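You operate a simulated robot arm through the tools that you are given. There is no shell and no other tool. Be economical: measure what you need, move in short steps, check, and stop when the job is done.

Carry out the task below with a simulated two-armed robot. There is one attempt and no reset: what you move stays moved.

## Task
Shim the bed motor's foot, then line up the two shafts.
Fine: the shim that the gap gauge calls for; lock both foot latches; offset 0.0, slide latch locked, guard shut.

It is judged by the outcome, as a careful person would: the job done as asked, and still so three seconds after it is handed in. It fails if anything else is knocked over, pushed out of place, dropped, spilled or broken.

## Robot
Two 7-joint arms with fingered hands on one trunk that stands fixed in place. Base frame: the origin is at the foot of the trunk, x ahead of it, y to its left, z up; the work surface is at about z = 0.858. Lengths are in m, angles in degrees, forces in N, time in s.
The left shoulder is at [0.07, 0.139, 1.108], the right one opposite. With the tool pointing down near the work surface each hand reaches from about 0.46 to 0.84 m from the base axis, measured 20 degrees to its own side. Payload 3.9 kg a hand.
The TCP of each hand is the grasp point between the finger pads, 0.029 m short of the fingertips. In the tool frame z runs along the fingers and y along their closing line. The gripper opens to 0.1 m. The gripper's body begins 0.034 m behind the TCP. The gripper is a hand of 5 fingers: y runs from the thumb to the fingers, the wrist lies at [-0.015, -0.105, -0.177] in the tool frame, and closing takes about 1.5 s.
Orientation is told as [roll, pitch, yaw] about the base's x, y, z axes, in that order, counted from this pose: with the fingers straight down and the wrist toward the robot, the tool's x, y and z point along [0, 1, 0], [1, 0, 0] and [0, 0, -1] of the base frame.

## Interface
- The arms move only by the tool nudge_tool. It takes "left_series", "right_series" or both (then of equal length, played together; a hand with none holds still); each is a list of rows, each a list of 2 entries, a list of its own where there are three numbers: the shift along the base's x, y, z in units of 40 mm (1.0 is 40 mm), then the turn, a rotation vector about the base's x, y, z in units of 8 degrees (1.0 is 8 degrees). In form: [[[x, y, z], [ax, ay, az]], ...]. A call has 1 to 10 rows; each row shifts and turns the commanded pose from where the row before left it. "left_jaw" and "right_jaw" are, for a hand that has rows, the gripper command, from -1 (shut) to 1 (fully open), values between in proportion, set as the call begins (left out, the last holds). A call with a number of a shift or a turn outside -1 to 1 is refused whole. Rows are played at 5 a second. More than 0.05 m and 8.6 degrees between two rows, or a gripper value outside its range, and nothing of the call is played. Where a pose cannot be reached the arm comes as near as it can. A force on the tool above 90 N (or 10 N above the force at the start of the call, whichever is more), or a blocked arm, ends the call early, and 0.2 s more pass. The fingers move at their own pace (about 0.153 m/s each) and stop on an object; they squeeze with about 32 N. The grip force told is the motor's: it shows also when the fingers shut on nothing. Time passes only in rows, and 0.2 s behind the last, so rows that do not move let the fingers close. It gives the time, the measured TCP pose, the force on the tool (base axes), the opening and the grip force at its end, in the units of the frame above (readings bear some noise), with the torque about the TCP (base axes, N m) and any sound that the robot's microphone picked up, and new pictures: "pictures" is both (left out), scene, wrist or none (wrist: the cameras of the hands that moved).
- Cameras (640 x 400 px; columns grow to the right, rows downward): "scene" is now at [0.1277, 0.0473, 1.4399]; the picture's right is [0.53, -0.85, 0.00], its down [-0.41, -0.25, -0.88] and it looks along [0.75, 0.46, -0.48] (base axes); focal length 214 px, centre (320, 200). "left" rides on the left gripper at [-0.066, -0.086, -0.121] in its tool frame; the picture's right is [-0.76, -0.31, 0.58], its down [0.59, -0.70, 0.40] and it looks along [0.28, 0.64, 0.71] (tool axes); focal length 247 px, centre (320, 200). "right" rides on the right gripper at [0.066, -0.086, -0.121] in its tool frame; the picture's right is [-0.76, 0.31, -0.58], its down [-0.59, -0.70, 0.40] and it looks along [-0.28, 0.64, 0.71] (tool axes); focal length 247 px, centre (320, 200). There is no depth. A picture from a camera that has moved, and an enlarged one, comes with that camera's place and axes in the base frame and with its lens.
- lift_body(by): slides the trunk up (or, below 0, down) by that many m; the arms and the scene camera ride with it, the base frame stays. It gives what a move gives, with no picture.
- move_fingers(index, middle, ring, little, thumb_bend, thumb_turn, hand): sets how far each is bent, from 0 (flat) to 1 (curled in); at 0.3 the hand is open as for a grip, at 0.7 the pads meet at the TCP. One left out holds its place. A second passes; each finger stops where it meets its share of the squeeze, and holds until it gets a number again. A gripper value or a shape takes the hand back. It gives what a move gives, with no picture; readings hold the bend of each and the force on index, middle, ring, little, thumb and palm. thumb_turn goes from beside the hand (0) to across from the fingers (1), as for a grip.
- hand_shape(shape, hand): the hand has 5 fingers and takes this shape, open, in about a second: jaw (thumb against the fingers, like two jaws); tri (thumb and two fingers); tip (a fingertip pinch); poke (one finger out to press); point (the index stretched); flat (the hand flat); cup (the hand cupped); fist (a fist). The gripper value then closes the fingers along that shape, each until it touches; the sizes above hold for jaw. It gives what a move gives, with no picture.
- head_to(pan, tilt): turns the head with the scene camera to pan (to the left, within 86 degrees either way) and tilt (down, from -29 to 69), counted from straight ahead of the robot. It gives what a move gives, and a new picture of the scene camera.
- enlarge(camera, box): a new picture of the part [left, top, right, bottom] of that camera's present view, enlarged. No time passes.
- job_done(): hands the job in; it is judged then, once.

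Go step by step. Nothing tells you positions but the pictures and the camera data: compare them with the known pose of the tool, close in by small moves and look again before you grip or let go. The budget is 120 turns and 200 pictures, counting those below and the enlarged ones. Unless the task says otherwise, let go and move clear before handing in.

The tools are called as name(argument=value, ...) on one line, values as JSON. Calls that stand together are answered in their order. nudge_tool: Moves the arms, as the interface text tells. Its arguments: {"type":"object","properties":{"left_series":{"type":"array"},"left_jaw":{"type":"number"},"right_series":{"type":"array"},"right_jaw":{"type":"number"},"pictures":{"type":"string","enum":["both","scene","wrist","none"]}},"required":[]} The other tools are called the same way: lift_body (by) slides the trunk up or down; hand_shape (shape, hand) gives the hand a shape; move_fingers (index, middle, ring, little, thumb_bend, thumb_turn, hand) moves the fingers one by one; head_to (pan, tilt) turns the head that bears the scene camera; enlarge (camera, box) takes an enlarged picture of a part of a camera's view; job_done () hands the job in.

At the start:

```text
time_s: 0.0
left_tcp_pos: [0.3649, 0.4003, 1.3477]
left_ee_rot: [0.0, 0.0, 23.0]
left_ft_force: [-0.6, -0.1, -1.0]
left_moment: [-0.02, 0.02, 0.01]
left_gripper_width: 0.1
left_gripper_force: 0.1
left_shape: jaw
left_bend: [0.3, 0.3, 0.3, 0.3, 0.3, 0.98]
left_finger forces: [0.0, 0.0, 0.0, 0.0, 0.0, 0.1]
right_tcp_pos: [0.5553, -0.0004, 1.2786]
right_ee_rot: [0.0, -0.1, 22.9]
right_ft_force: [-0.5, -0.1, 0.2]
right_moment: [-0.01, 0.0, 0.02]
right_gripper_width: 0.0998
right_gripper_force: 0.1
right_shape: jaw
right_bend: [0.3, 0.3, 0.3, 0.3, 0.3, 0.98]
right_finger forces: [0.0, 0.0, 0.0, 0.0, 0.1, 0.0]
trunk travel left (down, up): [-0.75, 0.09]
head pan, tilt: [31.9, 28.6]
```

scene: 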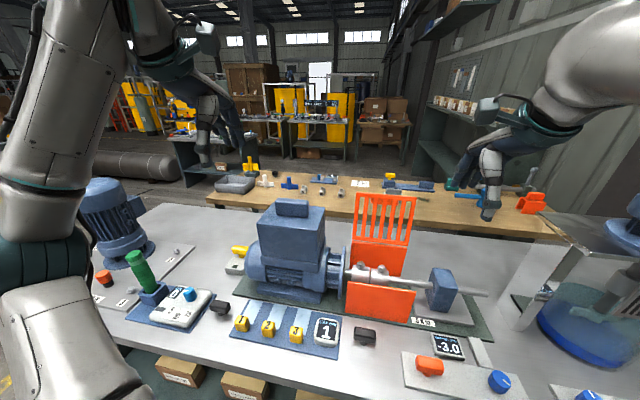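
right: 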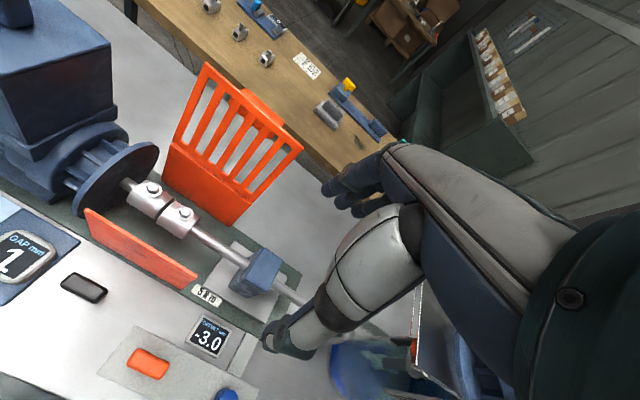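
left: 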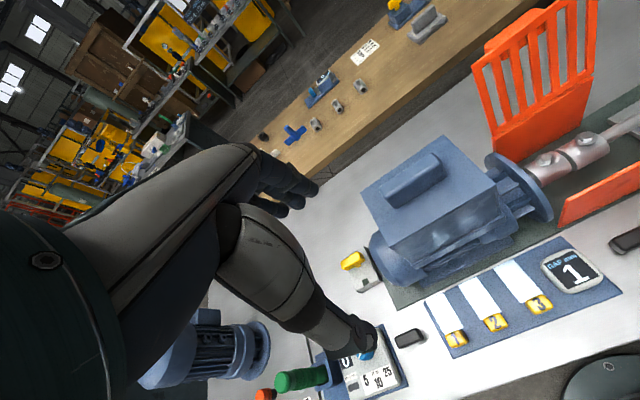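

I see a motor on a bed with a coupling and guard, three numbered shims (1, 2, 3), a gap gauge reading 1, an offset display reading -3.0, and several controls. I'll take enlarged looks first.

enlarge(camera="scene", box=[200, 180, 400, 370])

enlarge(camera="scene", box=[330, 180, 640, 400])

enlarge(camera="scene", box=[70, 200, 260, 350])

```text
2.11 times, centred on (300, 275) of scene
camera zoom: at [0.1277, 0.0473, 1.4399], right [0.53, -0.85, 0.0], down [-0.41, -0.25, -0.88], along [0.75, 0.46, -0.48], focal length 452 px, centre (362, 42)
```

zoom: 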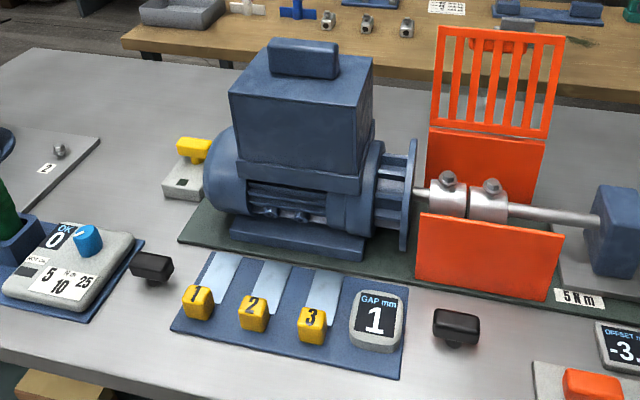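

```text
1.82 times, centred on (485, 290) of scene
camera zoom: at [0.1277, 0.0473, 1.4399], right [0.53, -0.85, 0.0], down [-0.41, -0.25, -0.88], along [0.75, 0.46, -0.48], focal length 390 px, centre (20, 36)
```

zoom: 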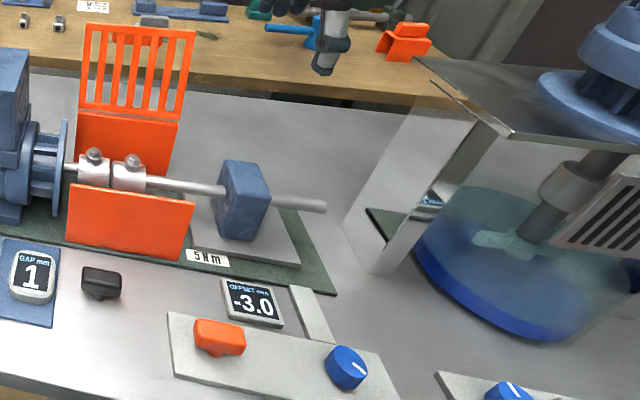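

```text
2.67 times, centred on (165, 275) of scene
camera zoom: at [0.1277, 0.0473, 1.4399], right [0.53, -0.85, 0.0], down [-0.41, -0.25, -0.88], along [0.75, 0.46, -0.48], focal length 572 px, centre (733, 0)
```

zoom: 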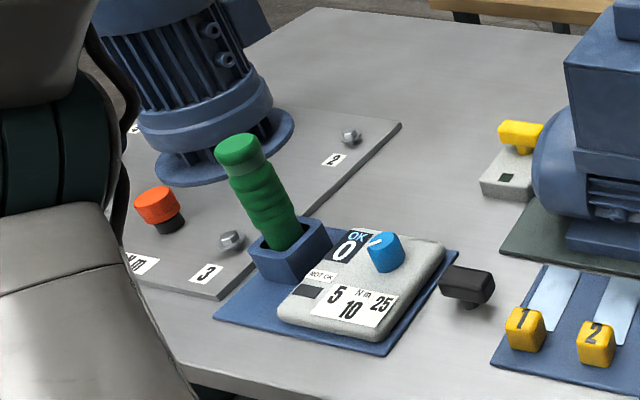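

The gauge reads 1, so shim 1 looks right. I need to identify the latches: black handles, the yellow one and the orange one.

enlarge(camera="left", box=[320, 230, 640, 400])

enlarge(camera="right", box=[0, 230, 300, 400])

head_to(pan=20, tilt=60)

```text
2.00 times, centred on (480, 315) of left
camera zoom: at [0.3128, 0.3087, 1.4682], right [0.01, -0.82, -0.58], down [-0.88, 0.27, -0.4], along [0.48, 0.51, -0.71], focal length 494 px, centre (0, -30)
```

zoom: 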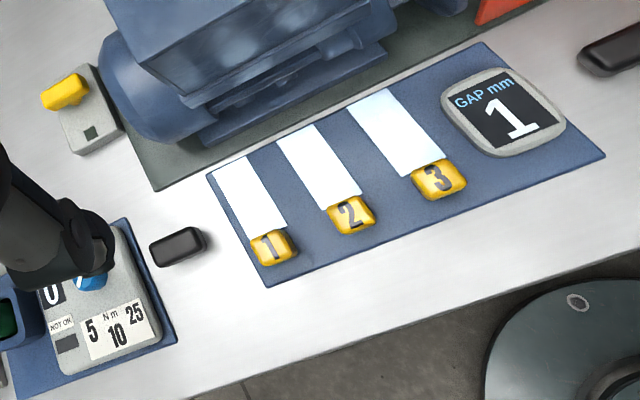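

```text
2.13 times, centred on (150, 315) of right
camera zoom: at [0.4505, 0.0258, 1.3992], right [0.58, -0.58, 0.58], down [-0.42, -0.82, -0.4], along [0.7, -0.01, -0.71], focal length 527 px, centre (683, -45)
```

zoom: 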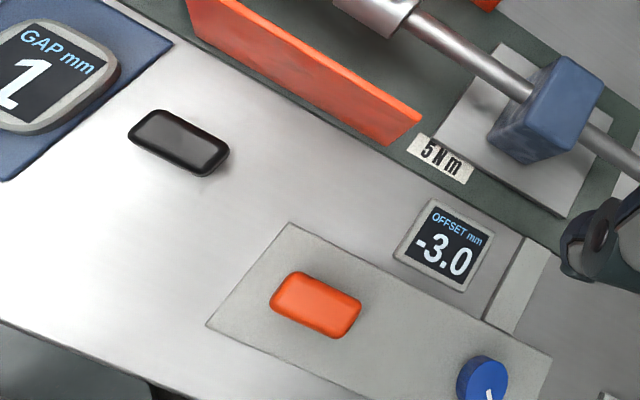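

```text
time_s: 1.0
left_tcp_pos: [0.3666, 0.4021, 1.347]
left_ee_rot: [0.0, 0.0, 22.9]
left_ft_force: [-0.6, 0.9, 0.9]
left_moment: [0.01, -0.01, 0.02]
left_gripper_width: 0.0996
left_gripper_force: 0.2
left_shape: jaw
left_bend: [0.3, 0.3, 0.3, 0.3, 0.3, 0.98]
left_finger forces: [0.1, 0.0, 0.0, 0.1, 0.0, 0.0]
right_tcp_pos: [0.5554, 0.0001, 1.2792]
right_ee_rot: [0.0, -0.1, 22.9]
right_ft_force: [0.2, 0.2, -0.9]
right_moment: [-0.01, -0.02, -0.02]
right_gripper_width: 0.0999
right_gripper_force: 0.1
right_shape: jaw
right_bend: [0.3, 0.3, 0.3, 0.3, 0.3, 0.98]
right_finger forces: [0.0, 0.0, 0.0, 0.0, 0.1, 0.0]
trunk travel left (down, up): [-0.75, 0.09]
head pan, tilt: [20.0, 60.0]
camera scene: at [0.1132, 0.0221, 1.3956], right [0.34, -0.94, 0.0], down [-0.81, -0.3, -0.5], along [0.47, 0.17, -0.87], focal length 214 px, centre (320, 200)
```

scene: 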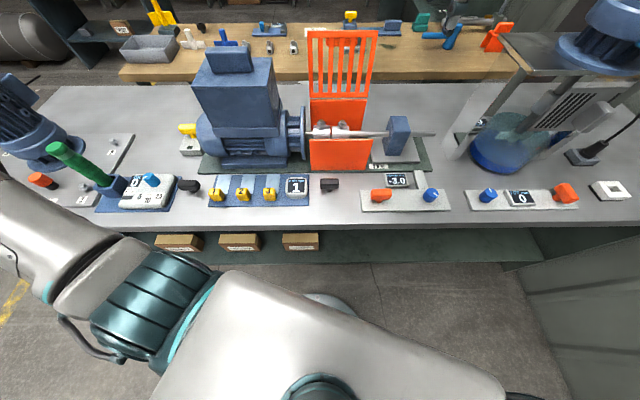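

The latches look like turn handles: black ones flank the motor foot, orange sits by the offset knob, and there is a yellow one left of the motor. I'll move the left hand lower for a closer look.

nudge_tool(left_series=[[[-0.2, 0.2, -1], [0, 0, 0]], [[-0.2, 0.2, -1], [0, 0, 0]], [[-0.2, 0.2, -1], [0, 0, 0]], [[-0.2, 0.2, -1], [0, 0, 0]], [[0, 0.2, -1], [0, 0, 0]]], pictures="wrist")

enlarge(camera="scene", box=[340, 100, 460, 220])

enlarge(camera="scene", box=[170, 100, 350, 220])

```text
time_s: 2.2
left_tcp_pos: [0.3382, 0.4402, 1.1499]
left_ee_rot: [-0.1, 0.1, 22.9]
left_ft_force: [-0.2, -0.7, -0.4]
left_moment: [-0.03, -0.01, 0.02]
left_gripper_width: 0.0998
left_gripper_force: 0.1
left_shape: jaw
left_bend: [0.3, 0.3, 0.3, 0.3, 0.3, 0.98]
left_finger forces: [0.0, 0.0, 0.0, 0.0, 0.0, 0.0]
left hand out of reach, approached as far as the arm can: row 3
right_tcp_pos: [0.5569, 0.0009, 1.2794]
right_ee_rot: [0.0, -0.1, 22.9]
right_ft_force: [-0.2, -0.8, -0.7]
right_moment: [-0.02, 0.0, 0.0]
right_gripper_width: 0.0999
right_gripper_force: 0.0
right_shape: jaw
right_bend: [0.3, 0.3, 0.3, 0.3, 0.3, 0.98]
right_finger forces: [0.0, 0.0, 0.0, 0.0, 0.0, 0.0]
trunk travel left (down, up): [-0.75, 0.09]
head pan, tilt: [20.0, 60.0]
camera left: at [0.285, 0.3475, 1.2708], right [0.01, -0.82, -0.58], down [-0.88, 0.27, -0.4], along [0.48, 0.51, -0.71], focal length 247 px, centre (320, 200)
```

left: 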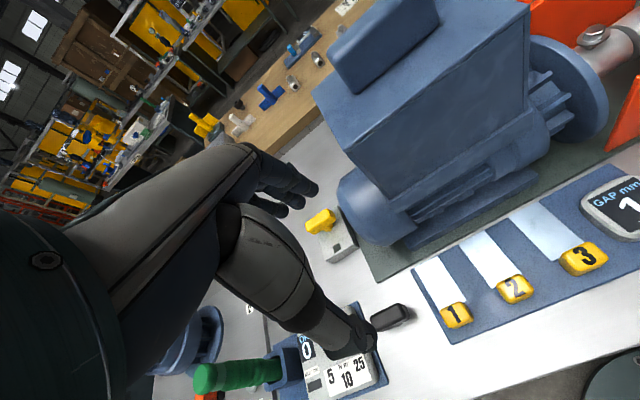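

```text
3.33 times, centred on (400, 160) of scene
camera zoom: at [0.1136, 0.0229, 1.3956], right [0.34, -0.94, 0.0], down [-0.81, -0.3, -0.5], along [0.47, 0.17, -0.87], focal length 715 px, centre (53, 333)
```

zoom: 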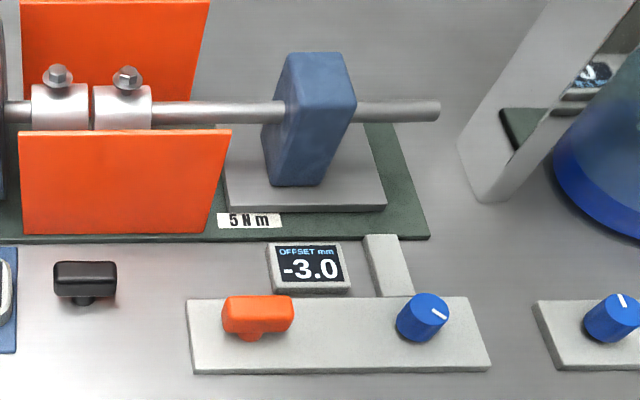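

```text
3.33 times, centred on (260, 160) of scene
camera zoom: at [0.1136, 0.0229, 1.3956], right [0.34, -0.94, 0.0], down [-0.81, -0.3, -0.5], along [0.47, 0.17, -0.87], focal length 715 px, centre (520, 333)
```

zoom: 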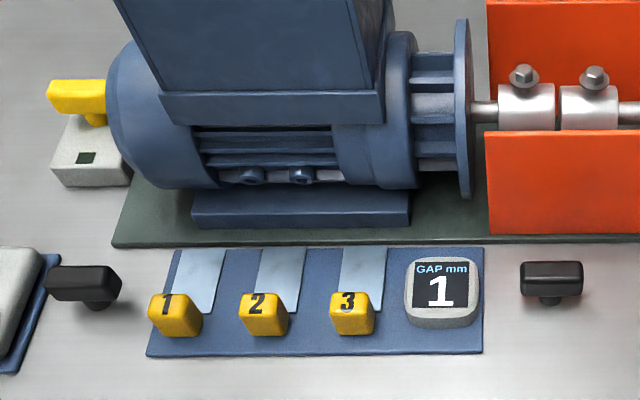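

enlarge(camera="left", box=[290, 170, 450, 270])

enlarge(camera="left", box=[360, 150, 600, 340])

```text
4.00 times, centred on (370, 220) of left
camera zoom: at [0.285, 0.3475, 1.2708], right [0.01, -0.82, -0.58], down [-0.88, 0.27, -0.4], along [0.48, 0.51, -0.71], focal length 988 px, centre (120, 120)
```

zoom: 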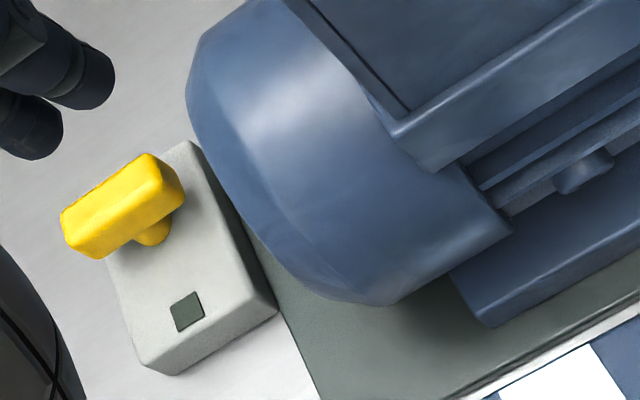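

```text
2.11 times, centred on (480, 245) of left
camera zoom: at [0.285, 0.3475, 1.2708], right [0.01, -0.82, -0.58], down [-0.88, 0.27, -0.4], along [0.48, 0.51, -0.71], focal length 520 px, centre (-17, 105)
```

zoom: 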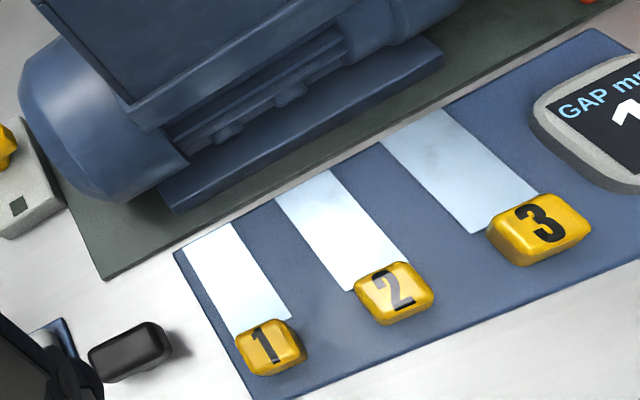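

Shim 1's handle is near (0.31, 0.40), and the motor foot's front edge runs at about 22° yaw from (0.405, 0.449) to (0.479, 0.265). I want to grip the handle across its sides so that no finger comes between it and the foot, so I'll try turning the left hand -90°.

hand_shape(shape="tip", hand="left")

nudge_tool(left_series=[[[0, 0, 0], [0, 0, -1]], [[0, 0, 0], [0, 0, -1]], [[0, 0, 0], [0, 0, -1]], [[0, 0, 0], [0, 0, -1]], [[0, 0, 0], [0, 0, -1]], [[0, 0, 0], [0, 0, -1]], [[0, 0, 0], [0, 0, -1]], [[0, 0, 0], [0, 0, -1]], [[0, 0, 0], [0, 0, -1]], [[0, 0, 0], [0, 0, -1]]])

```text
time_s: 3.1
left_tcp_pos: [0.3383, 0.4409, 1.1516]
left_ee_rot: [-0.1, -0.1, 22.9]
left_ft_force: [-0.1, 0.3, -0.4]
left_moment: [-0.02, 0.01, 0.0]
left_gripper_width: 0.1001
left_gripper_force: 0.0
left_shape: tip
left_bend: [0.3, 0.98, 0.99, 0.99, 0.3, 0.98]
left_finger forces: [0.1, 0.1, 0.0, 0.0, 0.0, 0.0]
right_tcp_pos: [0.557, -0.0015, 1.2776]
right_ee_rot: [0.0, -0.1, 22.9]
right_ft_force: [0.8, 0.1, -0.1]
right_moment: [0.01, -0.01, -0.02]
right_gripper_width: 0.0998
right_gripper_force: 0.1
right_shape: jaw
right_bend: [0.3, 0.3, 0.3, 0.3, 0.3, 0.98]
right_finger forces: [0.1, 0.0, 0.1, 0.1, 0.0, 0.0]
trunk travel left (down, up): [-0.75, 0.09]
head pan, tilt: [20.0, 60.0]
```

```text
time_s: 5.3
left_tcp_pos: [0.3379, 0.4404, 1.1517]
left_ee_rot: [0.0, 0.1, -57.4]
left_ft_force: [0.7, -1.2, -0.3]
left_moment: [0.09, 0.02, 0.03]
left_gripper_width: 0.0999
left_gripper_force: 0.0
left_shape: tip
left_bend: [0.3, 0.98, 0.99, 0.99, 0.3, 0.98]
left_finger forces: [0.1, 0.0, 0.0, 0.0, 0.1, 0.0]
right_tcp_pos: [0.5565, 0.0002, 1.279]
right_ee_rot: [-0.1, 0.0, 22.9]
right_ft_force: [-0.4, -0.4, 0.4]
right_moment: [0.03, 0.03, 0.0]
right_gripper_width: 0.0999
right_gripper_force: 0.0
right_shape: jaw
right_bend: [0.3, 0.3, 0.3, 0.3, 0.3, 0.98]
right_finger forces: [0.0, 0.0, 0.0, 0.1, 0.0, 0.0]
trunk travel left (down, up): [-0.75, 0.09]
head pan, tilt: [20.0, 60.0]
camera scene: at [0.1134, 0.022, 1.3955], right [0.34, -0.94, 0.0], down [-0.81, -0.3, -0.5], along [0.47, 0.17, -0.87], focal length 214 px, centre (320, 200)
camera left: at [0.2373, 0.4776, 1.2714], right [-0.8, -0.15, -0.58], down [0.12, 0.91, -0.4], along [0.59, -0.39, -0.71], focal length 247 px, centre (320, 200)
```

scene: 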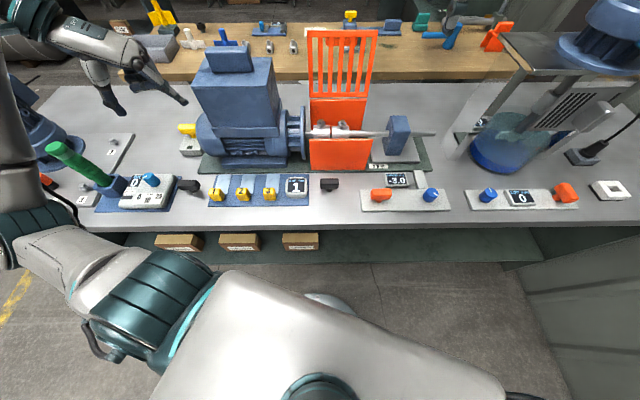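
left: 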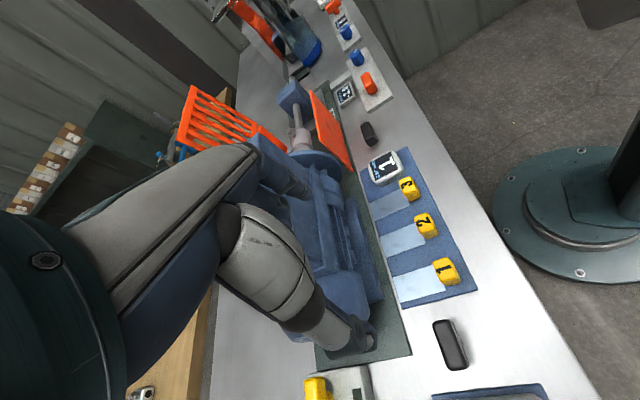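

The sideways grip is reachable. Next I'll finish the yaw, tilt about 20° so the hand leans away from the motor, and come down above handle 1.

nudge_tool(left_series=[[[0, 0, 0], [0, 0, -0.7]], [[0, 0, 0], [0, 0, -0.6]], [[0, 0, -0.5], [0.31, -0.77, 0]], [[-0.1, -0.2, -0.7], [0.31, -0.77, 0]], [[-0.2, -0.3, -0.8], [0.31, -0.77, 0]], [[-0.34, -0.4, -0.8], [0, 0, 0]]], left_jaw=0.6)

```text
time_s: 6.7
left_tcp_pos: [0.3129, 0.4026, 1.0383]
left_ee_rot: [20.1, -0.2, -67.5]
left_ft_force: [-0.5, -0.2, -0.5]
left_moment: [0.02, 0.02, 0.0]
left_gripper_width: 0.0802
left_gripper_force: 0.0
left_shape: tip
left_bend: [0.37, 0.98, 0.99, 0.99, 0.3, 0.99]
left_finger forces: [0.0, 0.0, 0.0, 0.0, 0.1, 0.1]
right_tcp_pos: [0.5554, -0.0007, 1.2783]
right_ee_rot: [0.1, -0.1, 23.0]
right_ft_force: [0.4, -0.2, 0.8]
right_moment: [-0.01, 0.0, -0.06]
right_gripper_width: 0.0996
right_gripper_force: 0.1
right_shape: jaw
right_bend: [0.3, 0.3, 0.3, 0.3, 0.3, 0.98]
right_finger forces: [0.1, 0.0, 0.0, 0.0, 0.0, 0.0]
trunk travel left (down, up): [-0.75, 0.09]
head pan, tilt: [20.0, 60.0]
camera scene: at [0.1126, 0.0219, 1.3957], right [0.34, -0.94, 0.0], down [-0.81, -0.3, -0.5], along [0.47, 0.17, -0.87], focal length 214 px, centre (320, 200)
camera left: at [0.1845, 0.4446, 1.1299], right [-0.59, 0.08, -0.8], down [0.37, 0.91, -0.18], along [0.72, -0.4, -0.57], focal length 247 px, centre (320, 200)
```

scene: 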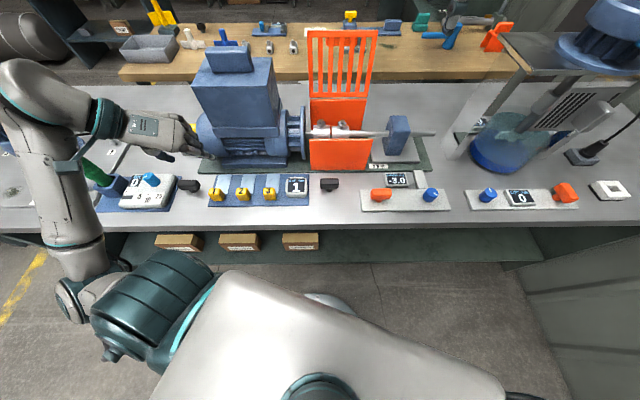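
left: 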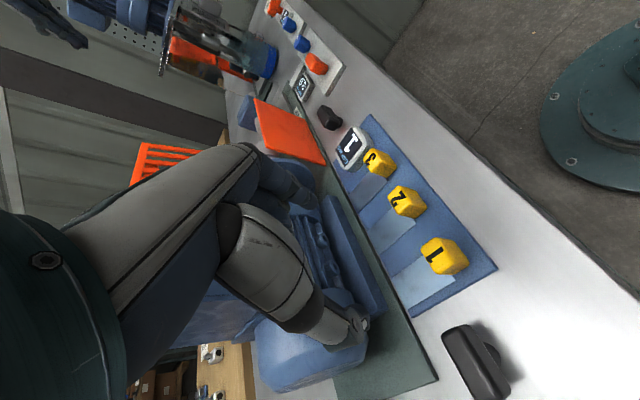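

nudge_tool(left_series=[[[-0.05, 0, -0.9], [0, 0, 0]], [[-0.05, 0.02, -0.9], [0, 0, 0]], [[-0.05, 0.02, -0.9], [0, 0, 0]]], left_jaw=0.3)

enlarge(camera="scene", box=[170, 120, 320, 220])

```text
time_s: 7.5
left_tcp_pos: [0.306, 0.4047, 0.933]
left_ee_rot: [20.1, -0.2, -67.5]
left_ft_force: [-0.5, 0.3, 0.2]
left_moment: [-0.02, -0.03, 0.01]
left_gripper_width: 0.0653
left_gripper_force: 0.1
left_shape: tip
left_bend: [0.43, 0.98, 0.99, 0.99, 0.3, 0.99]
left_finger forces: [0.0, 0.0, 0.0, 0.0, 0.1, 0.0]
right_tcp_pos: [0.5554, -0.0011, 1.278]
right_ee_rot: [0.0, 0.0, 22.9]
right_ft_force: [-0.1, -0.1, -0.7]
right_moment: [-0.01, 0.0, 0.0]
right_gripper_width: 0.0999
right_gripper_force: 0.0
right_shape: jaw
right_bend: [0.3, 0.3, 0.3, 0.3, 0.3, 0.98]
right_finger forces: [0.0, 0.0, 0.1, 0.1, 0.0, 0.0]
trunk travel left (down, up): [-0.75, 0.09]
head pan, tilt: [20.0, 60.0]
camera scene: at [0.1128, 0.022, 1.3956], right [0.34, -0.94, 0.0], down [-0.81, -0.3, -0.5], along [0.47, 0.17, -0.87], focal length 214 px, centre (320, 200)
camera left: at [0.1786, 0.4462, 1.0225], right [-0.59, 0.08, -0.8], down [0.37, 0.91, -0.18], along [0.72, -0.4, -0.57], focal length 247 px, centre (320, 200)
```

scene: 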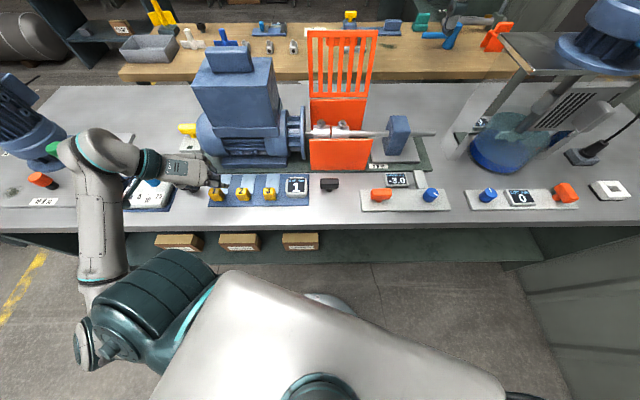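
left: 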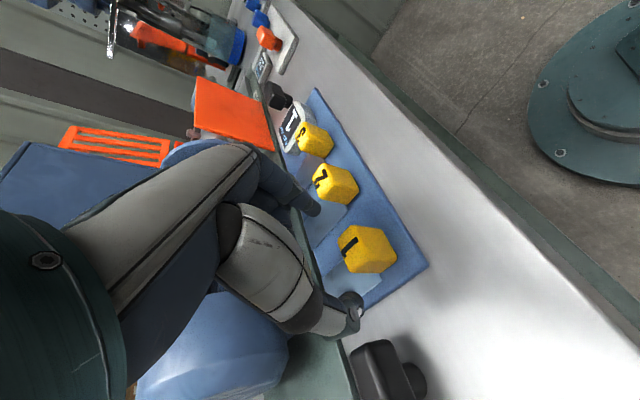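

```text
4.00 times, centred on (245, 170) of scene
camera zoom: at [0.1128, 0.022, 1.3956], right [0.34, -0.94, 0.0], down [-0.81, -0.3, -0.5], along [0.47, 0.17, -0.87], focal length 858 px, centre (620, 320)
```

zoom: 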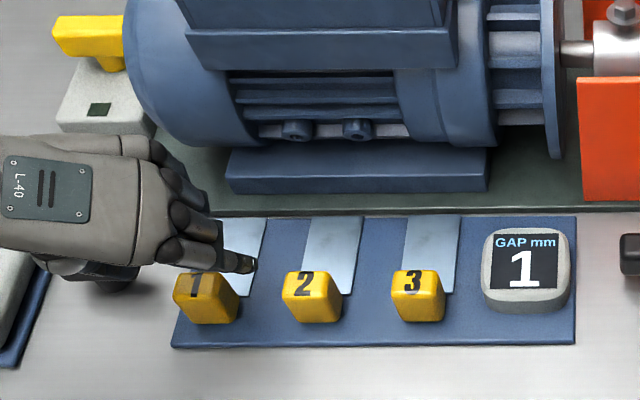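

The index sits just right of handle 1 and the thumb left of it. I'll lower 40 mm and look before closing.

nudge_tool(left_series=[[[0, 0, -0.5], [0, 0, 0]], [[0, 0, -0.45], [0, 0, 0]]], left_jaw=0.1, pictures="wrist")

enlarge(camera="scene", box=[170, 120, 320, 220])

```text
time_s: 8.1
left_tcp_pos: [0.3072, 0.4052, 0.8941]
left_ee_rot: [20.0, -0.3, -67.6]
left_ft_force: [-1.8, 0.8, -0.4]
left_moment: [0.01, 0.04, -0.01]
left_gripper_width: 0.0552
left_gripper_force: 0.1
left_shape: tip
left_bend: [0.45, 0.98, 0.99, 0.99, 0.3, 1.0]
left_finger forces: [0.0, 0.0, 0.1, 0.0, 0.0, 0.0]
right_tcp_pos: [0.5559, -0.0006, 1.2796]
right_ee_rot: [0.0, -0.1, 22.8]
right_ft_force: [0.6, 0.3, -0.2]
right_moment: [-0.03, 0.04, 0.04]
right_gripper_width: 0.0998
right_gripper_force: 0.0
right_shape: jaw
right_bend: [0.3, 0.3, 0.3, 0.3, 0.3, 0.98]
right_finger forces: [0.1, 0.0, 0.0, 0.0, 0.1, 0.1]
trunk travel left (down, up): [-0.75, 0.09]
head pan, tilt: [20.0, 60.0]
camera left: at [0.1792, 0.4467, 0.9842], right [-0.59, 0.08, -0.8], down [0.37, 0.91, -0.18], along [0.72, -0.4, -0.57], focal length 247 px, centre (320, 200)
```

left: 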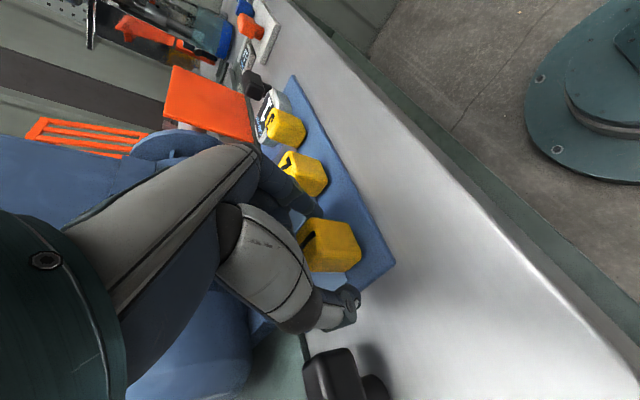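

```text
4.00 times, centred on (245, 170) of scene
camera zoom: at [0.113, 0.0221, 1.3956], right [0.34, -0.94, 0.0], down [-0.81, -0.3, -0.5], along [0.47, 0.17, -0.87], focal length 858 px, centre (620, 320)
```

zoom: 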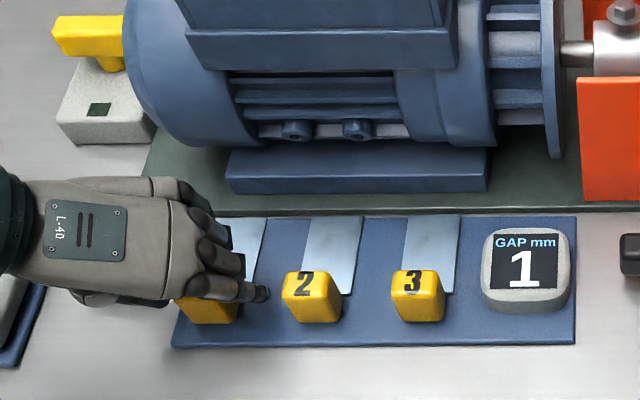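

Handle 1 is between the finger and thumb; closing.

nudge_tool(left_series=[[[0, 0, 0], [0, 0, 0]], [[0, 0, 0], [0, 0, 0]], [[0, 0, 0], [0, 0, 0]], [[0, 0, 0], [0, 0, 0]], [[0, 0, 0], [0, 0, 0]], [[0, 0, 0], [0, 0, 0]], [[0, 0, 0], [0, 0, 0]], [[0, 0, 0], [0, 0, 0]]], left_jaw=-1, pictures="wrist")

enlarge(camera="scene", box=[170, 120, 320, 220])

```text
time_s: 9.9
left_tcp_pos: [0.3067, 0.406, 0.8942]
left_ee_rot: [19.9, -0.2, -67.5]
left_ft_force: [0.4, -1.1, -4.4]
left_moment: [0.0, 0.03, -0.01]
left_gripper_width: 0.0262
left_gripper_force: 32.1
left_shape: tip
left_bend: [0.57, 1.0, 1.0, 1.0, 0.48, 1.0]
left_finger forces: [29.9, 0.0, 0.1, 0.0, 28.3, 0.0]
right_tcp_pos: [0.5565, -0.0001, 1.2786]
right_ee_rot: [-0.1, 0.0, 23.0]
right_ft_force: [0.3, -0.3, 0.1]
right_moment: [-0.02, 0.02, 0.02]
right_gripper_width: 0.0997
right_gripper_force: 0.0
right_shape: jaw
right_bend: [0.3, 0.3, 0.3, 0.3, 0.3, 0.98]
right_finger forces: [0.0, 0.0, 0.0, 0.0, 0.0, 0.1]
trunk travel left (down, up): [-0.75, 0.09]
head pan, tilt: [20.0, 60.0]
camera left: at [0.1796, 0.4468, 0.9843], right [-0.59, 0.08, -0.8], down [0.37, 0.91, -0.18], along [0.72, -0.4, -0.57], focal length 247 px, centre (320, 200)
```

left: 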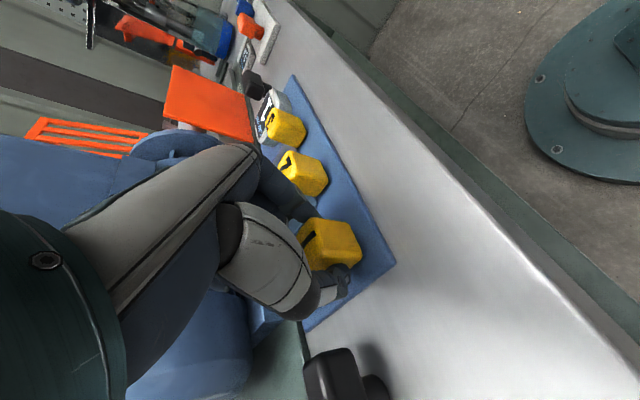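

```text
4.00 times, centred on (245, 170) of scene
camera zoom: at [0.1136, 0.0222, 1.3955], right [0.34, -0.94, 0.0], down [-0.81, -0.3, -0.5], along [0.47, 0.17, -0.87], focal length 858 px, centre (620, 320)
```

zoom: 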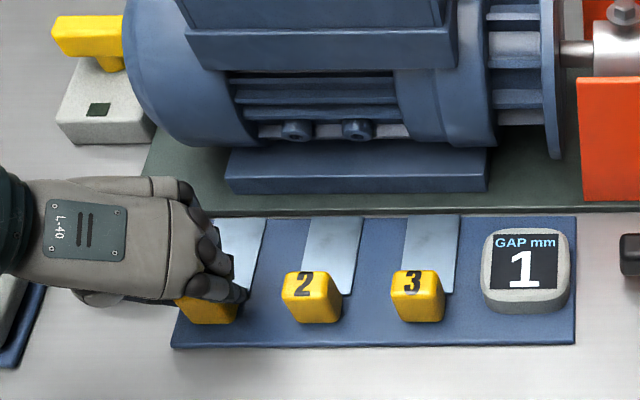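

Handle 1 is gripped (26 mm, 32 N). I'll lift it and carry it right to the foot's centre line, still in front of the foot.

nudge_tool(left_series=[[[0, 0, 0.6], [0, 0, 0]], [[0, 0, 0.6], [0, 0, 0]], [[0.29, -0.72, 0], [0, 0, 0]], [[0.29, -0.72, 0], [0, 0, 0]], [[0.29, -0.72, 0], [0, 0, 0]], [[0, 0, 0], [0, 0, 0]]])

enlarge(camera="scene", box=[170, 120, 320, 220])

```text
time_s: 11.3
left_tcp_pos: [0.3428, 0.3187, 0.9416]
left_ee_rot: [19.9, -0.3, -67.5]
left_ft_force: [-0.2, 0.4, -0.3]
left_moment: [-0.01, 0.01, -0.01]
left_gripper_width: 0.0239
left_gripper_force: 32.8
left_shape: tip
left_bend: [0.74, 1.0, 1.0, 1.0, 0.8, 1.0]
left_finger forces: [0.1, 0.1, 0.1, 0.0, 0.0, 0.1]
right_tcp_pos: [0.5556, 0.0002, 1.2777]
right_ee_rot: [0.0, -0.1, 22.9]
right_ft_force: [0.5, 0.3, -0.4]
right_moment: [0.0, -0.02, -0.01]
right_gripper_width: 0.1
right_gripper_force: 0.1
right_shape: jaw
right_bend: [0.3, 0.3, 0.3, 0.3, 0.3, 0.98]
right_finger forces: [0.0, 0.0, 0.1, 0.1, 0.0, 0.0]
trunk travel left (down, up): [-0.75, 0.09]
head pan, tilt: [20.0, 60.0]
camera scene: at [0.1131, 0.0227, 1.3956], right [0.34, -0.94, 0.0], down [-0.81, -0.3, -0.5], along [0.47, 0.17, -0.87], focal length 214 px, centre (320, 200)
camera left: at [0.2152, 0.3594, 1.032], right [-0.59, 0.08, -0.8], down [0.37, 0.91, -0.18], along [0.72, -0.4, -0.57], focal length 247 px, centre (320, 200)
```

scene: 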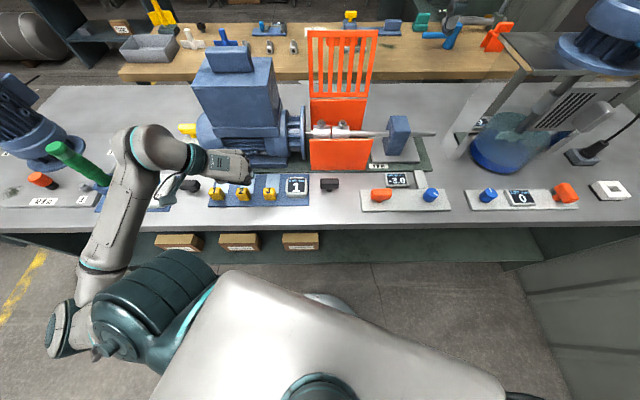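
left: 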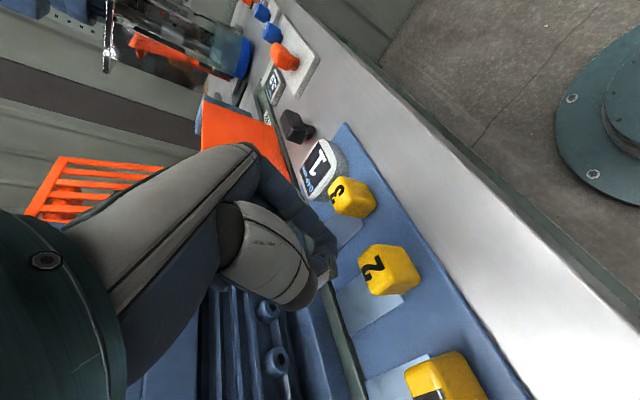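

```text
4.00 times, centred on (245, 170) of scene
camera zoom: at [0.1131, 0.0227, 1.3956], right [0.34, -0.94, 0.0], down [-0.81, -0.3, -0.5], along [0.47, 0.17, -0.87], focal length 858 px, centre (620, 320)
```

zoom: 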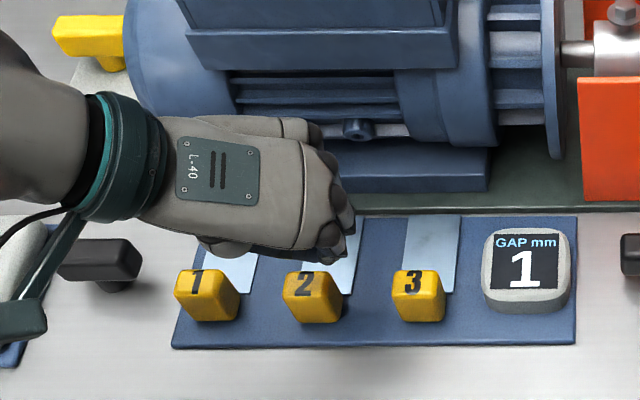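

The grip slipped: shim 1 stayed in its place, since I held it too near its top edge. I'll go back, set the hand lower and slightly nearer, and re-grip.

nudge_tool(left_series=[[[-0.3, 0.72, 0], [0, 0, 0]], [[-0.3, 0.72, 0], [0, 0, 0]], [[-0.38, 0.7, 0], [0, 0, 0]], [[-0.05, 0, -0.5], [0, 0, 0]], [[-0.05, 0, -0.5], [0, 0, 0]], [[0, 0, -0.3], [0, 0, 0]]], left_jaw=0.3, pictures="wrist")

enlarge(camera="left", box=[230, 150, 430, 350])

enlarge(camera="scene", box=[170, 120, 320, 220])

```text
time_s: 12.7
left_tcp_pos: [0.2971, 0.4057, 0.8903]
left_ee_rot: [19.9, -0.3, -67.5]
left_ft_force: [-0.2, 0.1, 1.1]
left_moment: [0.03, 0.02, 0.04]
left_gripper_width: 0.0646
left_gripper_force: 0.0
left_shape: tip
left_bend: [0.43, 0.98, 0.99, 0.99, 0.3, 0.99]
left_finger forces: [0.0, 0.1, 0.1, 0.0, 0.0, 0.0]
right_tcp_pos: [0.5562, -0.0005, 1.2792]
right_ee_rot: [0.0, 0.0, 22.9]
right_ft_force: [0.1, 0.2, 0.0]
right_moment: [0.0, -0.03, -0.04]
right_gripper_width: 0.0996
right_gripper_force: 0.1
right_shape: jaw
right_bend: [0.3, 0.3, 0.3, 0.3, 0.3, 0.98]
right_finger forces: [0.1, 0.1, 0.0, 0.0, 0.0, 0.0]
trunk travel left (down, up): [-0.75, 0.09]
head pan, tilt: [20.0, 60.0]
camera left: at [0.1696, 0.446, 0.98], right [-0.59, 0.08, -0.8], down [0.37, 0.91, -0.18], along [0.72, -0.4, -0.57], focal length 247 px, centre (320, 200)
```

left: 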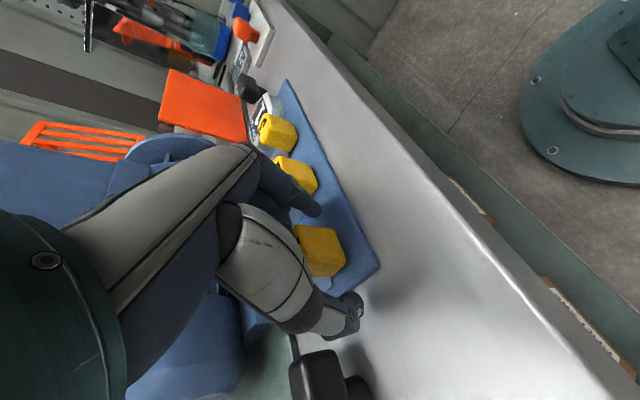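

```text
2.00 times, centred on (330, 250) of left
camera zoom: at [0.1696, 0.446, 0.98], right [-0.59, 0.08, -0.8], down [0.37, 0.91, -0.18], along [0.72, -0.4, -0.57], focal length 494 px, centre (300, 100)
```

zoom: 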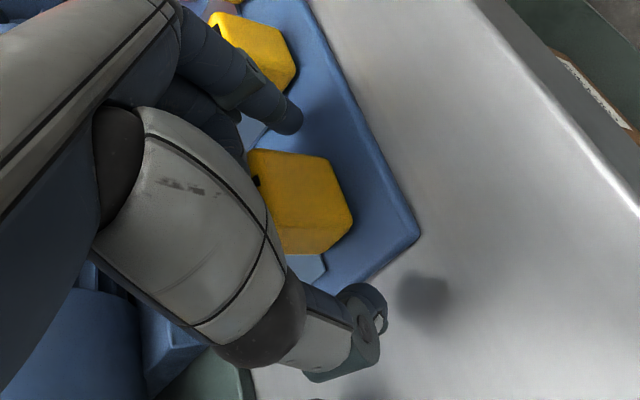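

```text
4.00 times, centred on (245, 170) of scene
camera zoom: at [0.1131, 0.0221, 1.3956], right [0.34, -0.94, 0.0], down [-0.81, -0.3, -0.5], along [0.47, 0.17, -0.87], focal length 858 px, centre (620, 320)
```

zoom: 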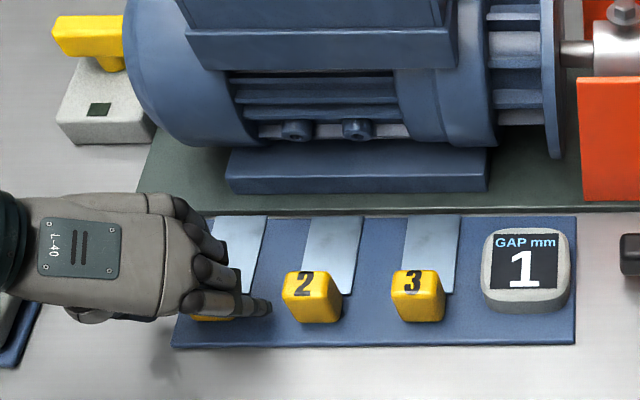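

nudge_tool(left_series=[[[0.05, 0, -0.2], [0, 0, 0]], [[0, 0, -0.15], [0, 0, 0]], [[0, 0, 0], [0, 0, 0]]], pictures="none")

enlarge(camera="left", box=[230, 150, 430, 350])

```text
time_s: 13.5
left_tcp_pos: [0.2992, 0.3988, 0.8826]
left_ee_rot: [20.8, -0.2, -67.8]
left_ft_force: [9.6, -6.0, 63.9]
left_moment: [-0.68, -0.46, 0.0]
left_gripper_width: 0.0643
left_gripper_force: 0.1
left_shape: tip
left_bend: [0.43, 1.0, 0.99, 0.99, 0.3, 0.99]
left_finger forces: [1.1, 62.2, 0.1, 0.1, 0.0, 0.0]
right_tcp_pos: [0.5535, -0.0082, 1.2804]
right_ee_rot: [0.4, -0.3, 22.9]
right_ft_force: [0.3, -0.4, -0.4]
right_moment: [-0.01, -0.02, 0.04]
right_gripper_width: 0.0995
right_gripper_force: 0.1
right_shape: jaw
right_bend: [0.3, 0.3, 0.3, 0.3, 0.3, 0.98]
right_finger forces: [0.0, 0.0, 0.1, 0.0, 0.0, 0.1]
trunk travel left (down, up): [-0.75, 0.09]
head pan, tilt: [20.0, 60.0]
```

```text
2.00 times, centred on (330, 250) of left
camera zoom: at [0.1706, 0.4407, 0.9718], right [-0.58, 0.09, -0.81], down [0.37, 0.91, -0.17], along [0.72, -0.4, -0.56], focal length 494 px, centre (300, 100)
```

zoom: 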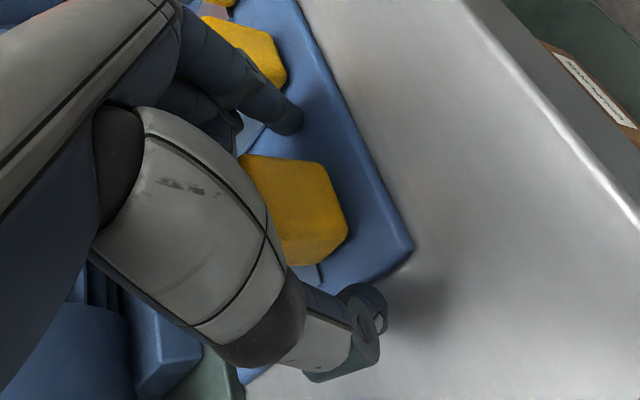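

The curled middle finger was landing on the handle's top. Tilting the hand further (about 35°) will raise it clear; I'll lift, tilt and come down again.

nudge_tool(left_series=[[[0, 0, 0.8], [0, 0, 0]], [[0, 0, 0.2], [0.35, -0.87, 0]], [[0, 0, 0], [0.35, -0.87, 0]], [[0.15, 0, -0.4], [0, 0, 0]], [[0.05, 0.0, -0.3], [0, 0, 0]], [[0, 0, 0], [0, 0, 0]]], pictures="none")

enlarge(camera="left", box=[230, 150, 430, 350])

enlarge(camera="scene", box=[170, 120, 320, 220])

```text
time_s: 14.9
left_tcp_pos: [0.3078, 0.4047, 0.8871]
left_ee_rot: [34.8, -0.3, -67.5]
left_ft_force: [0.8, 0.3, -0.2]
left_moment: [0.02, -0.01, -0.03]
left_gripper_width: 0.0649
left_gripper_force: 0.0
left_shape: tip
left_bend: [0.43, 0.98, 0.99, 0.99, 0.3, 0.99]
left_finger forces: [0.1, 0.0, 0.0, 0.0, 0.0, 0.1]
right_tcp_pos: [0.5569, -0.0001, 1.2783]
right_ee_rot: [-0.1, -0.1, 22.8]
right_ft_force: [-0.5, -0.5, 0.5]
right_moment: [0.01, 0.01, 0.01]
right_gripper_width: 0.0995
right_gripper_force: 0.1
right_shape: jaw
right_bend: [0.3, 0.3, 0.3, 0.3, 0.3, 0.98]
right_finger forces: [0.0, 0.0, 0.0, 0.0, 0.1, 0.0]
trunk travel left (down, up): [-0.75, 0.09]
head pan, tilt: [20.0, 60.0]
```

```text
2.00 times, centred on (330, 250) of left
camera zoom: at [0.1617, 0.4383, 0.9475], right [-0.38, 0.17, -0.91], down [0.39, 0.92, 0.01], along [0.84, -0.35, -0.42], focal length 494 px, centre (300, 100)
```

zoom: 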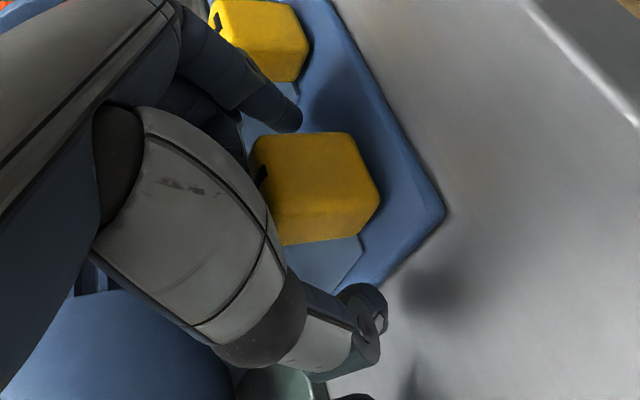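

```text
4.00 times, centred on (245, 170) of scene
camera zoom: at [0.1135, 0.0223, 1.3955], right [0.34, -0.94, 0.0], down [-0.81, -0.3, -0.5], along [0.47, 0.17, -0.87], focal length 858 px, centre (620, 320)
```

zoom: 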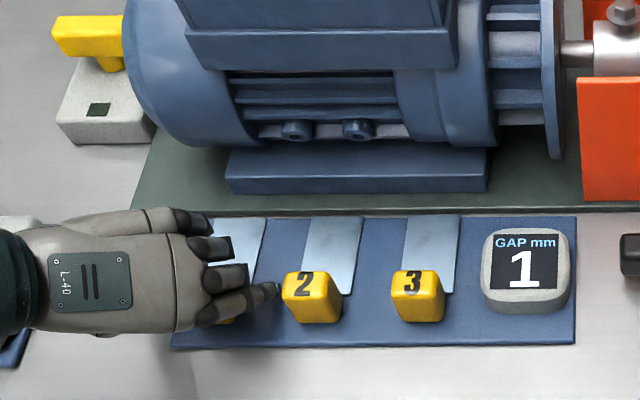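

Alignment looks centred. Lowering a few mm and closing.

nudge_tool(left_series=[[[-0.05, 0, -0.12], [0, 0, 0]], [[0, 0, 0], [0, 0, 0]], [[0, 0, 0], [0, 0, 0]], [[0, 0, 0], [0, 0, 0]], [[0, 0, 0], [0, 0, 0]], [[0, 0, 0], [0, 0, 0]], [[0, 0, 0], [0, 0, 0]], [[0, 0, 0], [0, 0, 0]], [[0, 0, 0], [0, 0, 0]]], left_jaw=-1, pictures="none")

enlarge(camera="left", box=[230, 150, 430, 350])

```text
time_s: 16.9
left_tcp_pos: [0.3072, 0.4028, 0.8853]
left_ee_rot: [35.2, -0.2, -67.6]
left_ft_force: [15.5, 4.8, 32.5]
left_moment: [-0.43, -0.2, 0.22]
left_gripper_width: 0.0271
left_gripper_force: 31.9
left_shape: tip
left_bend: [0.58, 1.0, 1.0, 1.0, 0.46, 1.0]
left_finger forces: [27.9, 27.4, 0.0, 0.0, 28.7, 0.1]
right_tcp_pos: [0.5561, -0.0019, 1.2783]
right_ee_rot: [0.1, -0.2, 23.0]
right_ft_force: [-0.3, -0.7, 0.3]
right_moment: [-0.01, -0.02, -0.02]
right_gripper_width: 0.1
right_gripper_force: 0.0
right_shape: jaw
right_bend: [0.3, 0.3, 0.3, 0.3, 0.3, 0.98]
right_finger forces: [0.1, 0.0, 0.0, 0.1, 0.0, 0.0]
trunk travel left (down, up): [-0.75, 0.09]
head pan, tilt: [20.0, 60.0]
```

```text
2.00 times, centred on (330, 250) of left
camera zoom: at [0.1598, 0.4371, 0.9451], right [-0.38, 0.17, -0.91], down [0.39, 0.92, 0.01], along [0.84, -0.35, -0.42], focal length 494 px, centre (300, 100)
```

zoom: 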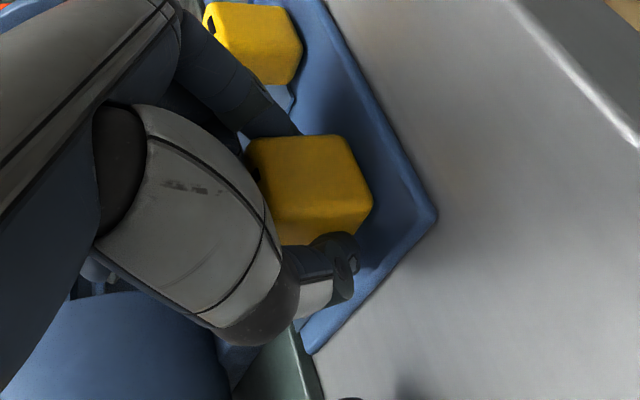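

nudge_tool(left_series=[[[0, 0, 0.25], [0, 0, 0]], [[0, 0, 0.25], [0, 0, 0]], [[0, 0, 0], [0, 0, 0]]], pictures="none")

enlarge(camera="left", box=[230, 150, 430, 350])

```text
time_s: 17.7
left_tcp_pos: [0.3071, 0.407, 0.8975]
left_ee_rot: [34.3, -0.5, -67.7]
left_ft_force: [3.8, -2.7, -37.2]
left_moment: [0.01, 0.29, -0.19]
left_gripper_width: 0.0252
left_gripper_force: 32.1
left_shape: tip
left_bend: [0.56, 1.0, 1.0, 1.0, 0.5, 0.99]
left_finger forces: [28.0, 0.0, 0.0, 0.1, 24.3, 0.0]
right_tcp_pos: [0.5603, 0.0032, 1.277]
right_ee_rot: [-0.1, 0.2, 22.9]
right_ft_force: [0.9, 0.7, -0.6]
right_moment: [-0.01, 0.03, 0.0]
right_gripper_width: 0.0998
right_gripper_force: 0.1
right_shape: jaw
right_bend: [0.3, 0.3, 0.3, 0.3, 0.3, 0.98]
right_finger forces: [0.0, 0.0, 0.0, 0.0, 0.1, 0.0]
trunk travel left (down, up): [-0.75, 0.09]
head pan, tilt: [20.0, 60.0]
```

```text
2.00 times, centred on (330, 250) of left
camera zoom: at [0.1616, 0.4406, 0.9602], right [-0.39, 0.16, -0.91], down [0.39, 0.92, 0.0], along [0.83, -0.35, -0.42], focal length 494 px, centre (300, 100)
```

zoom: 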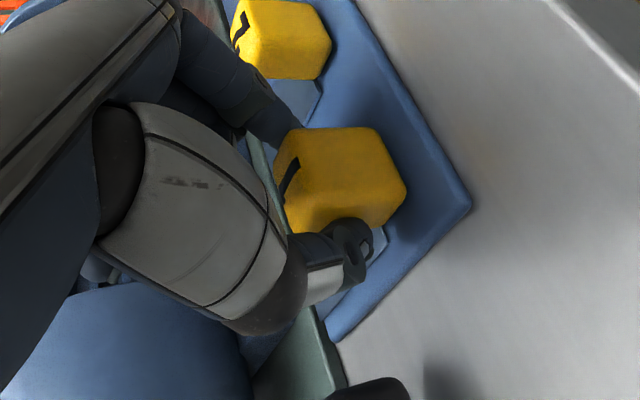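

Lifting meets about 37 N of resistance, so the shim is held in a slide and is meant to be pushed forward under the foot. I'll lower back to relieve it and push gently forward.

nudge_tool(left_series=[[[0, 0, -0.35], [0, 0, 0]], [[0.12, 0.05, 0], [0, 0, 0]], [[0.23, 0.095, 0], [0, 0, 0]], [[0.23, 0.095, 0], [0, 0, 0]]], pictures="none")

enlarge(camera="left", box=[230, 150, 430, 350])

enlarge(camera="scene", box=[170, 120, 320, 220])

```text
time_s: 18.7
left_tcp_pos: [0.3281, 0.4132, 0.8925]
left_ee_rot: [35.3, -0.4, -67.5]
left_ft_force: [-3.0, 5.1, 30.7]
left_moment: [0.08, -0.32, 0.28]
left_gripper_width: 0.0286
left_gripper_force: 31.5
left_shape: tip
left_bend: [0.56, 1.0, 1.0, 1.0, 0.47, 1.0]
left_finger forces: [28.7, 0.0, 0.0, 0.0, 34.2, 0.0]
right_tcp_pos: [0.5528, -0.0018, 1.2805]
right_ee_rot: [-0.1, -0.2, 22.9]
right_ft_force: [-0.3, 0.0, -0.3]
right_moment: [-0.01, -0.02, -0.01]
right_gripper_width: 0.0999
right_gripper_force: 0.1
right_shape: jaw
right_bend: [0.3, 0.3, 0.3, 0.3, 0.3, 0.98]
right_finger forces: [0.0, 0.0, 0.0, 0.0, 0.0, 0.0]
trunk travel left (down, up): [-0.75, 0.09]
head pan, tilt: [20.0, 60.0]
```

```text
2.00 times, centred on (330, 250) of left
camera zoom: at [0.1814, 0.4471, 0.9514], right [-0.38, 0.17, -0.91], down [0.39, 0.92, 0.01], along [0.84, -0.35, -0.41], focal length 494 px, centre (300, 100)
```

zoom: 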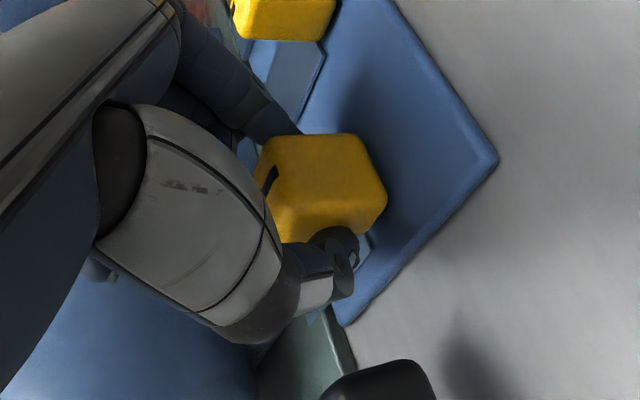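

```text
4.00 times, centred on (245, 170) of scene
camera zoom: at [0.1101, 0.0201, 1.3962], right [0.34, -0.94, 0.0], down [-0.81, -0.3, -0.5], along [0.47, 0.17, -0.86], focal length 858 px, centre (620, 320)
```

zoom: 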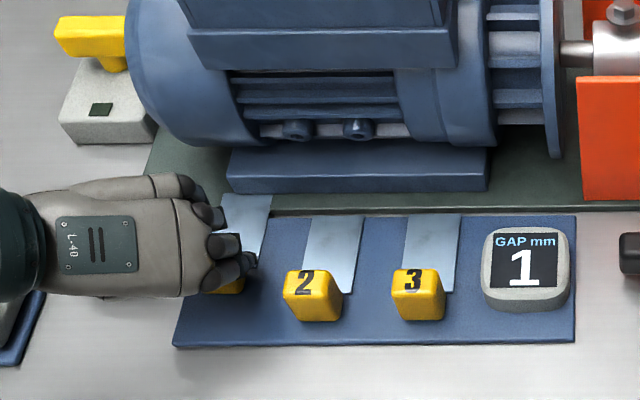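

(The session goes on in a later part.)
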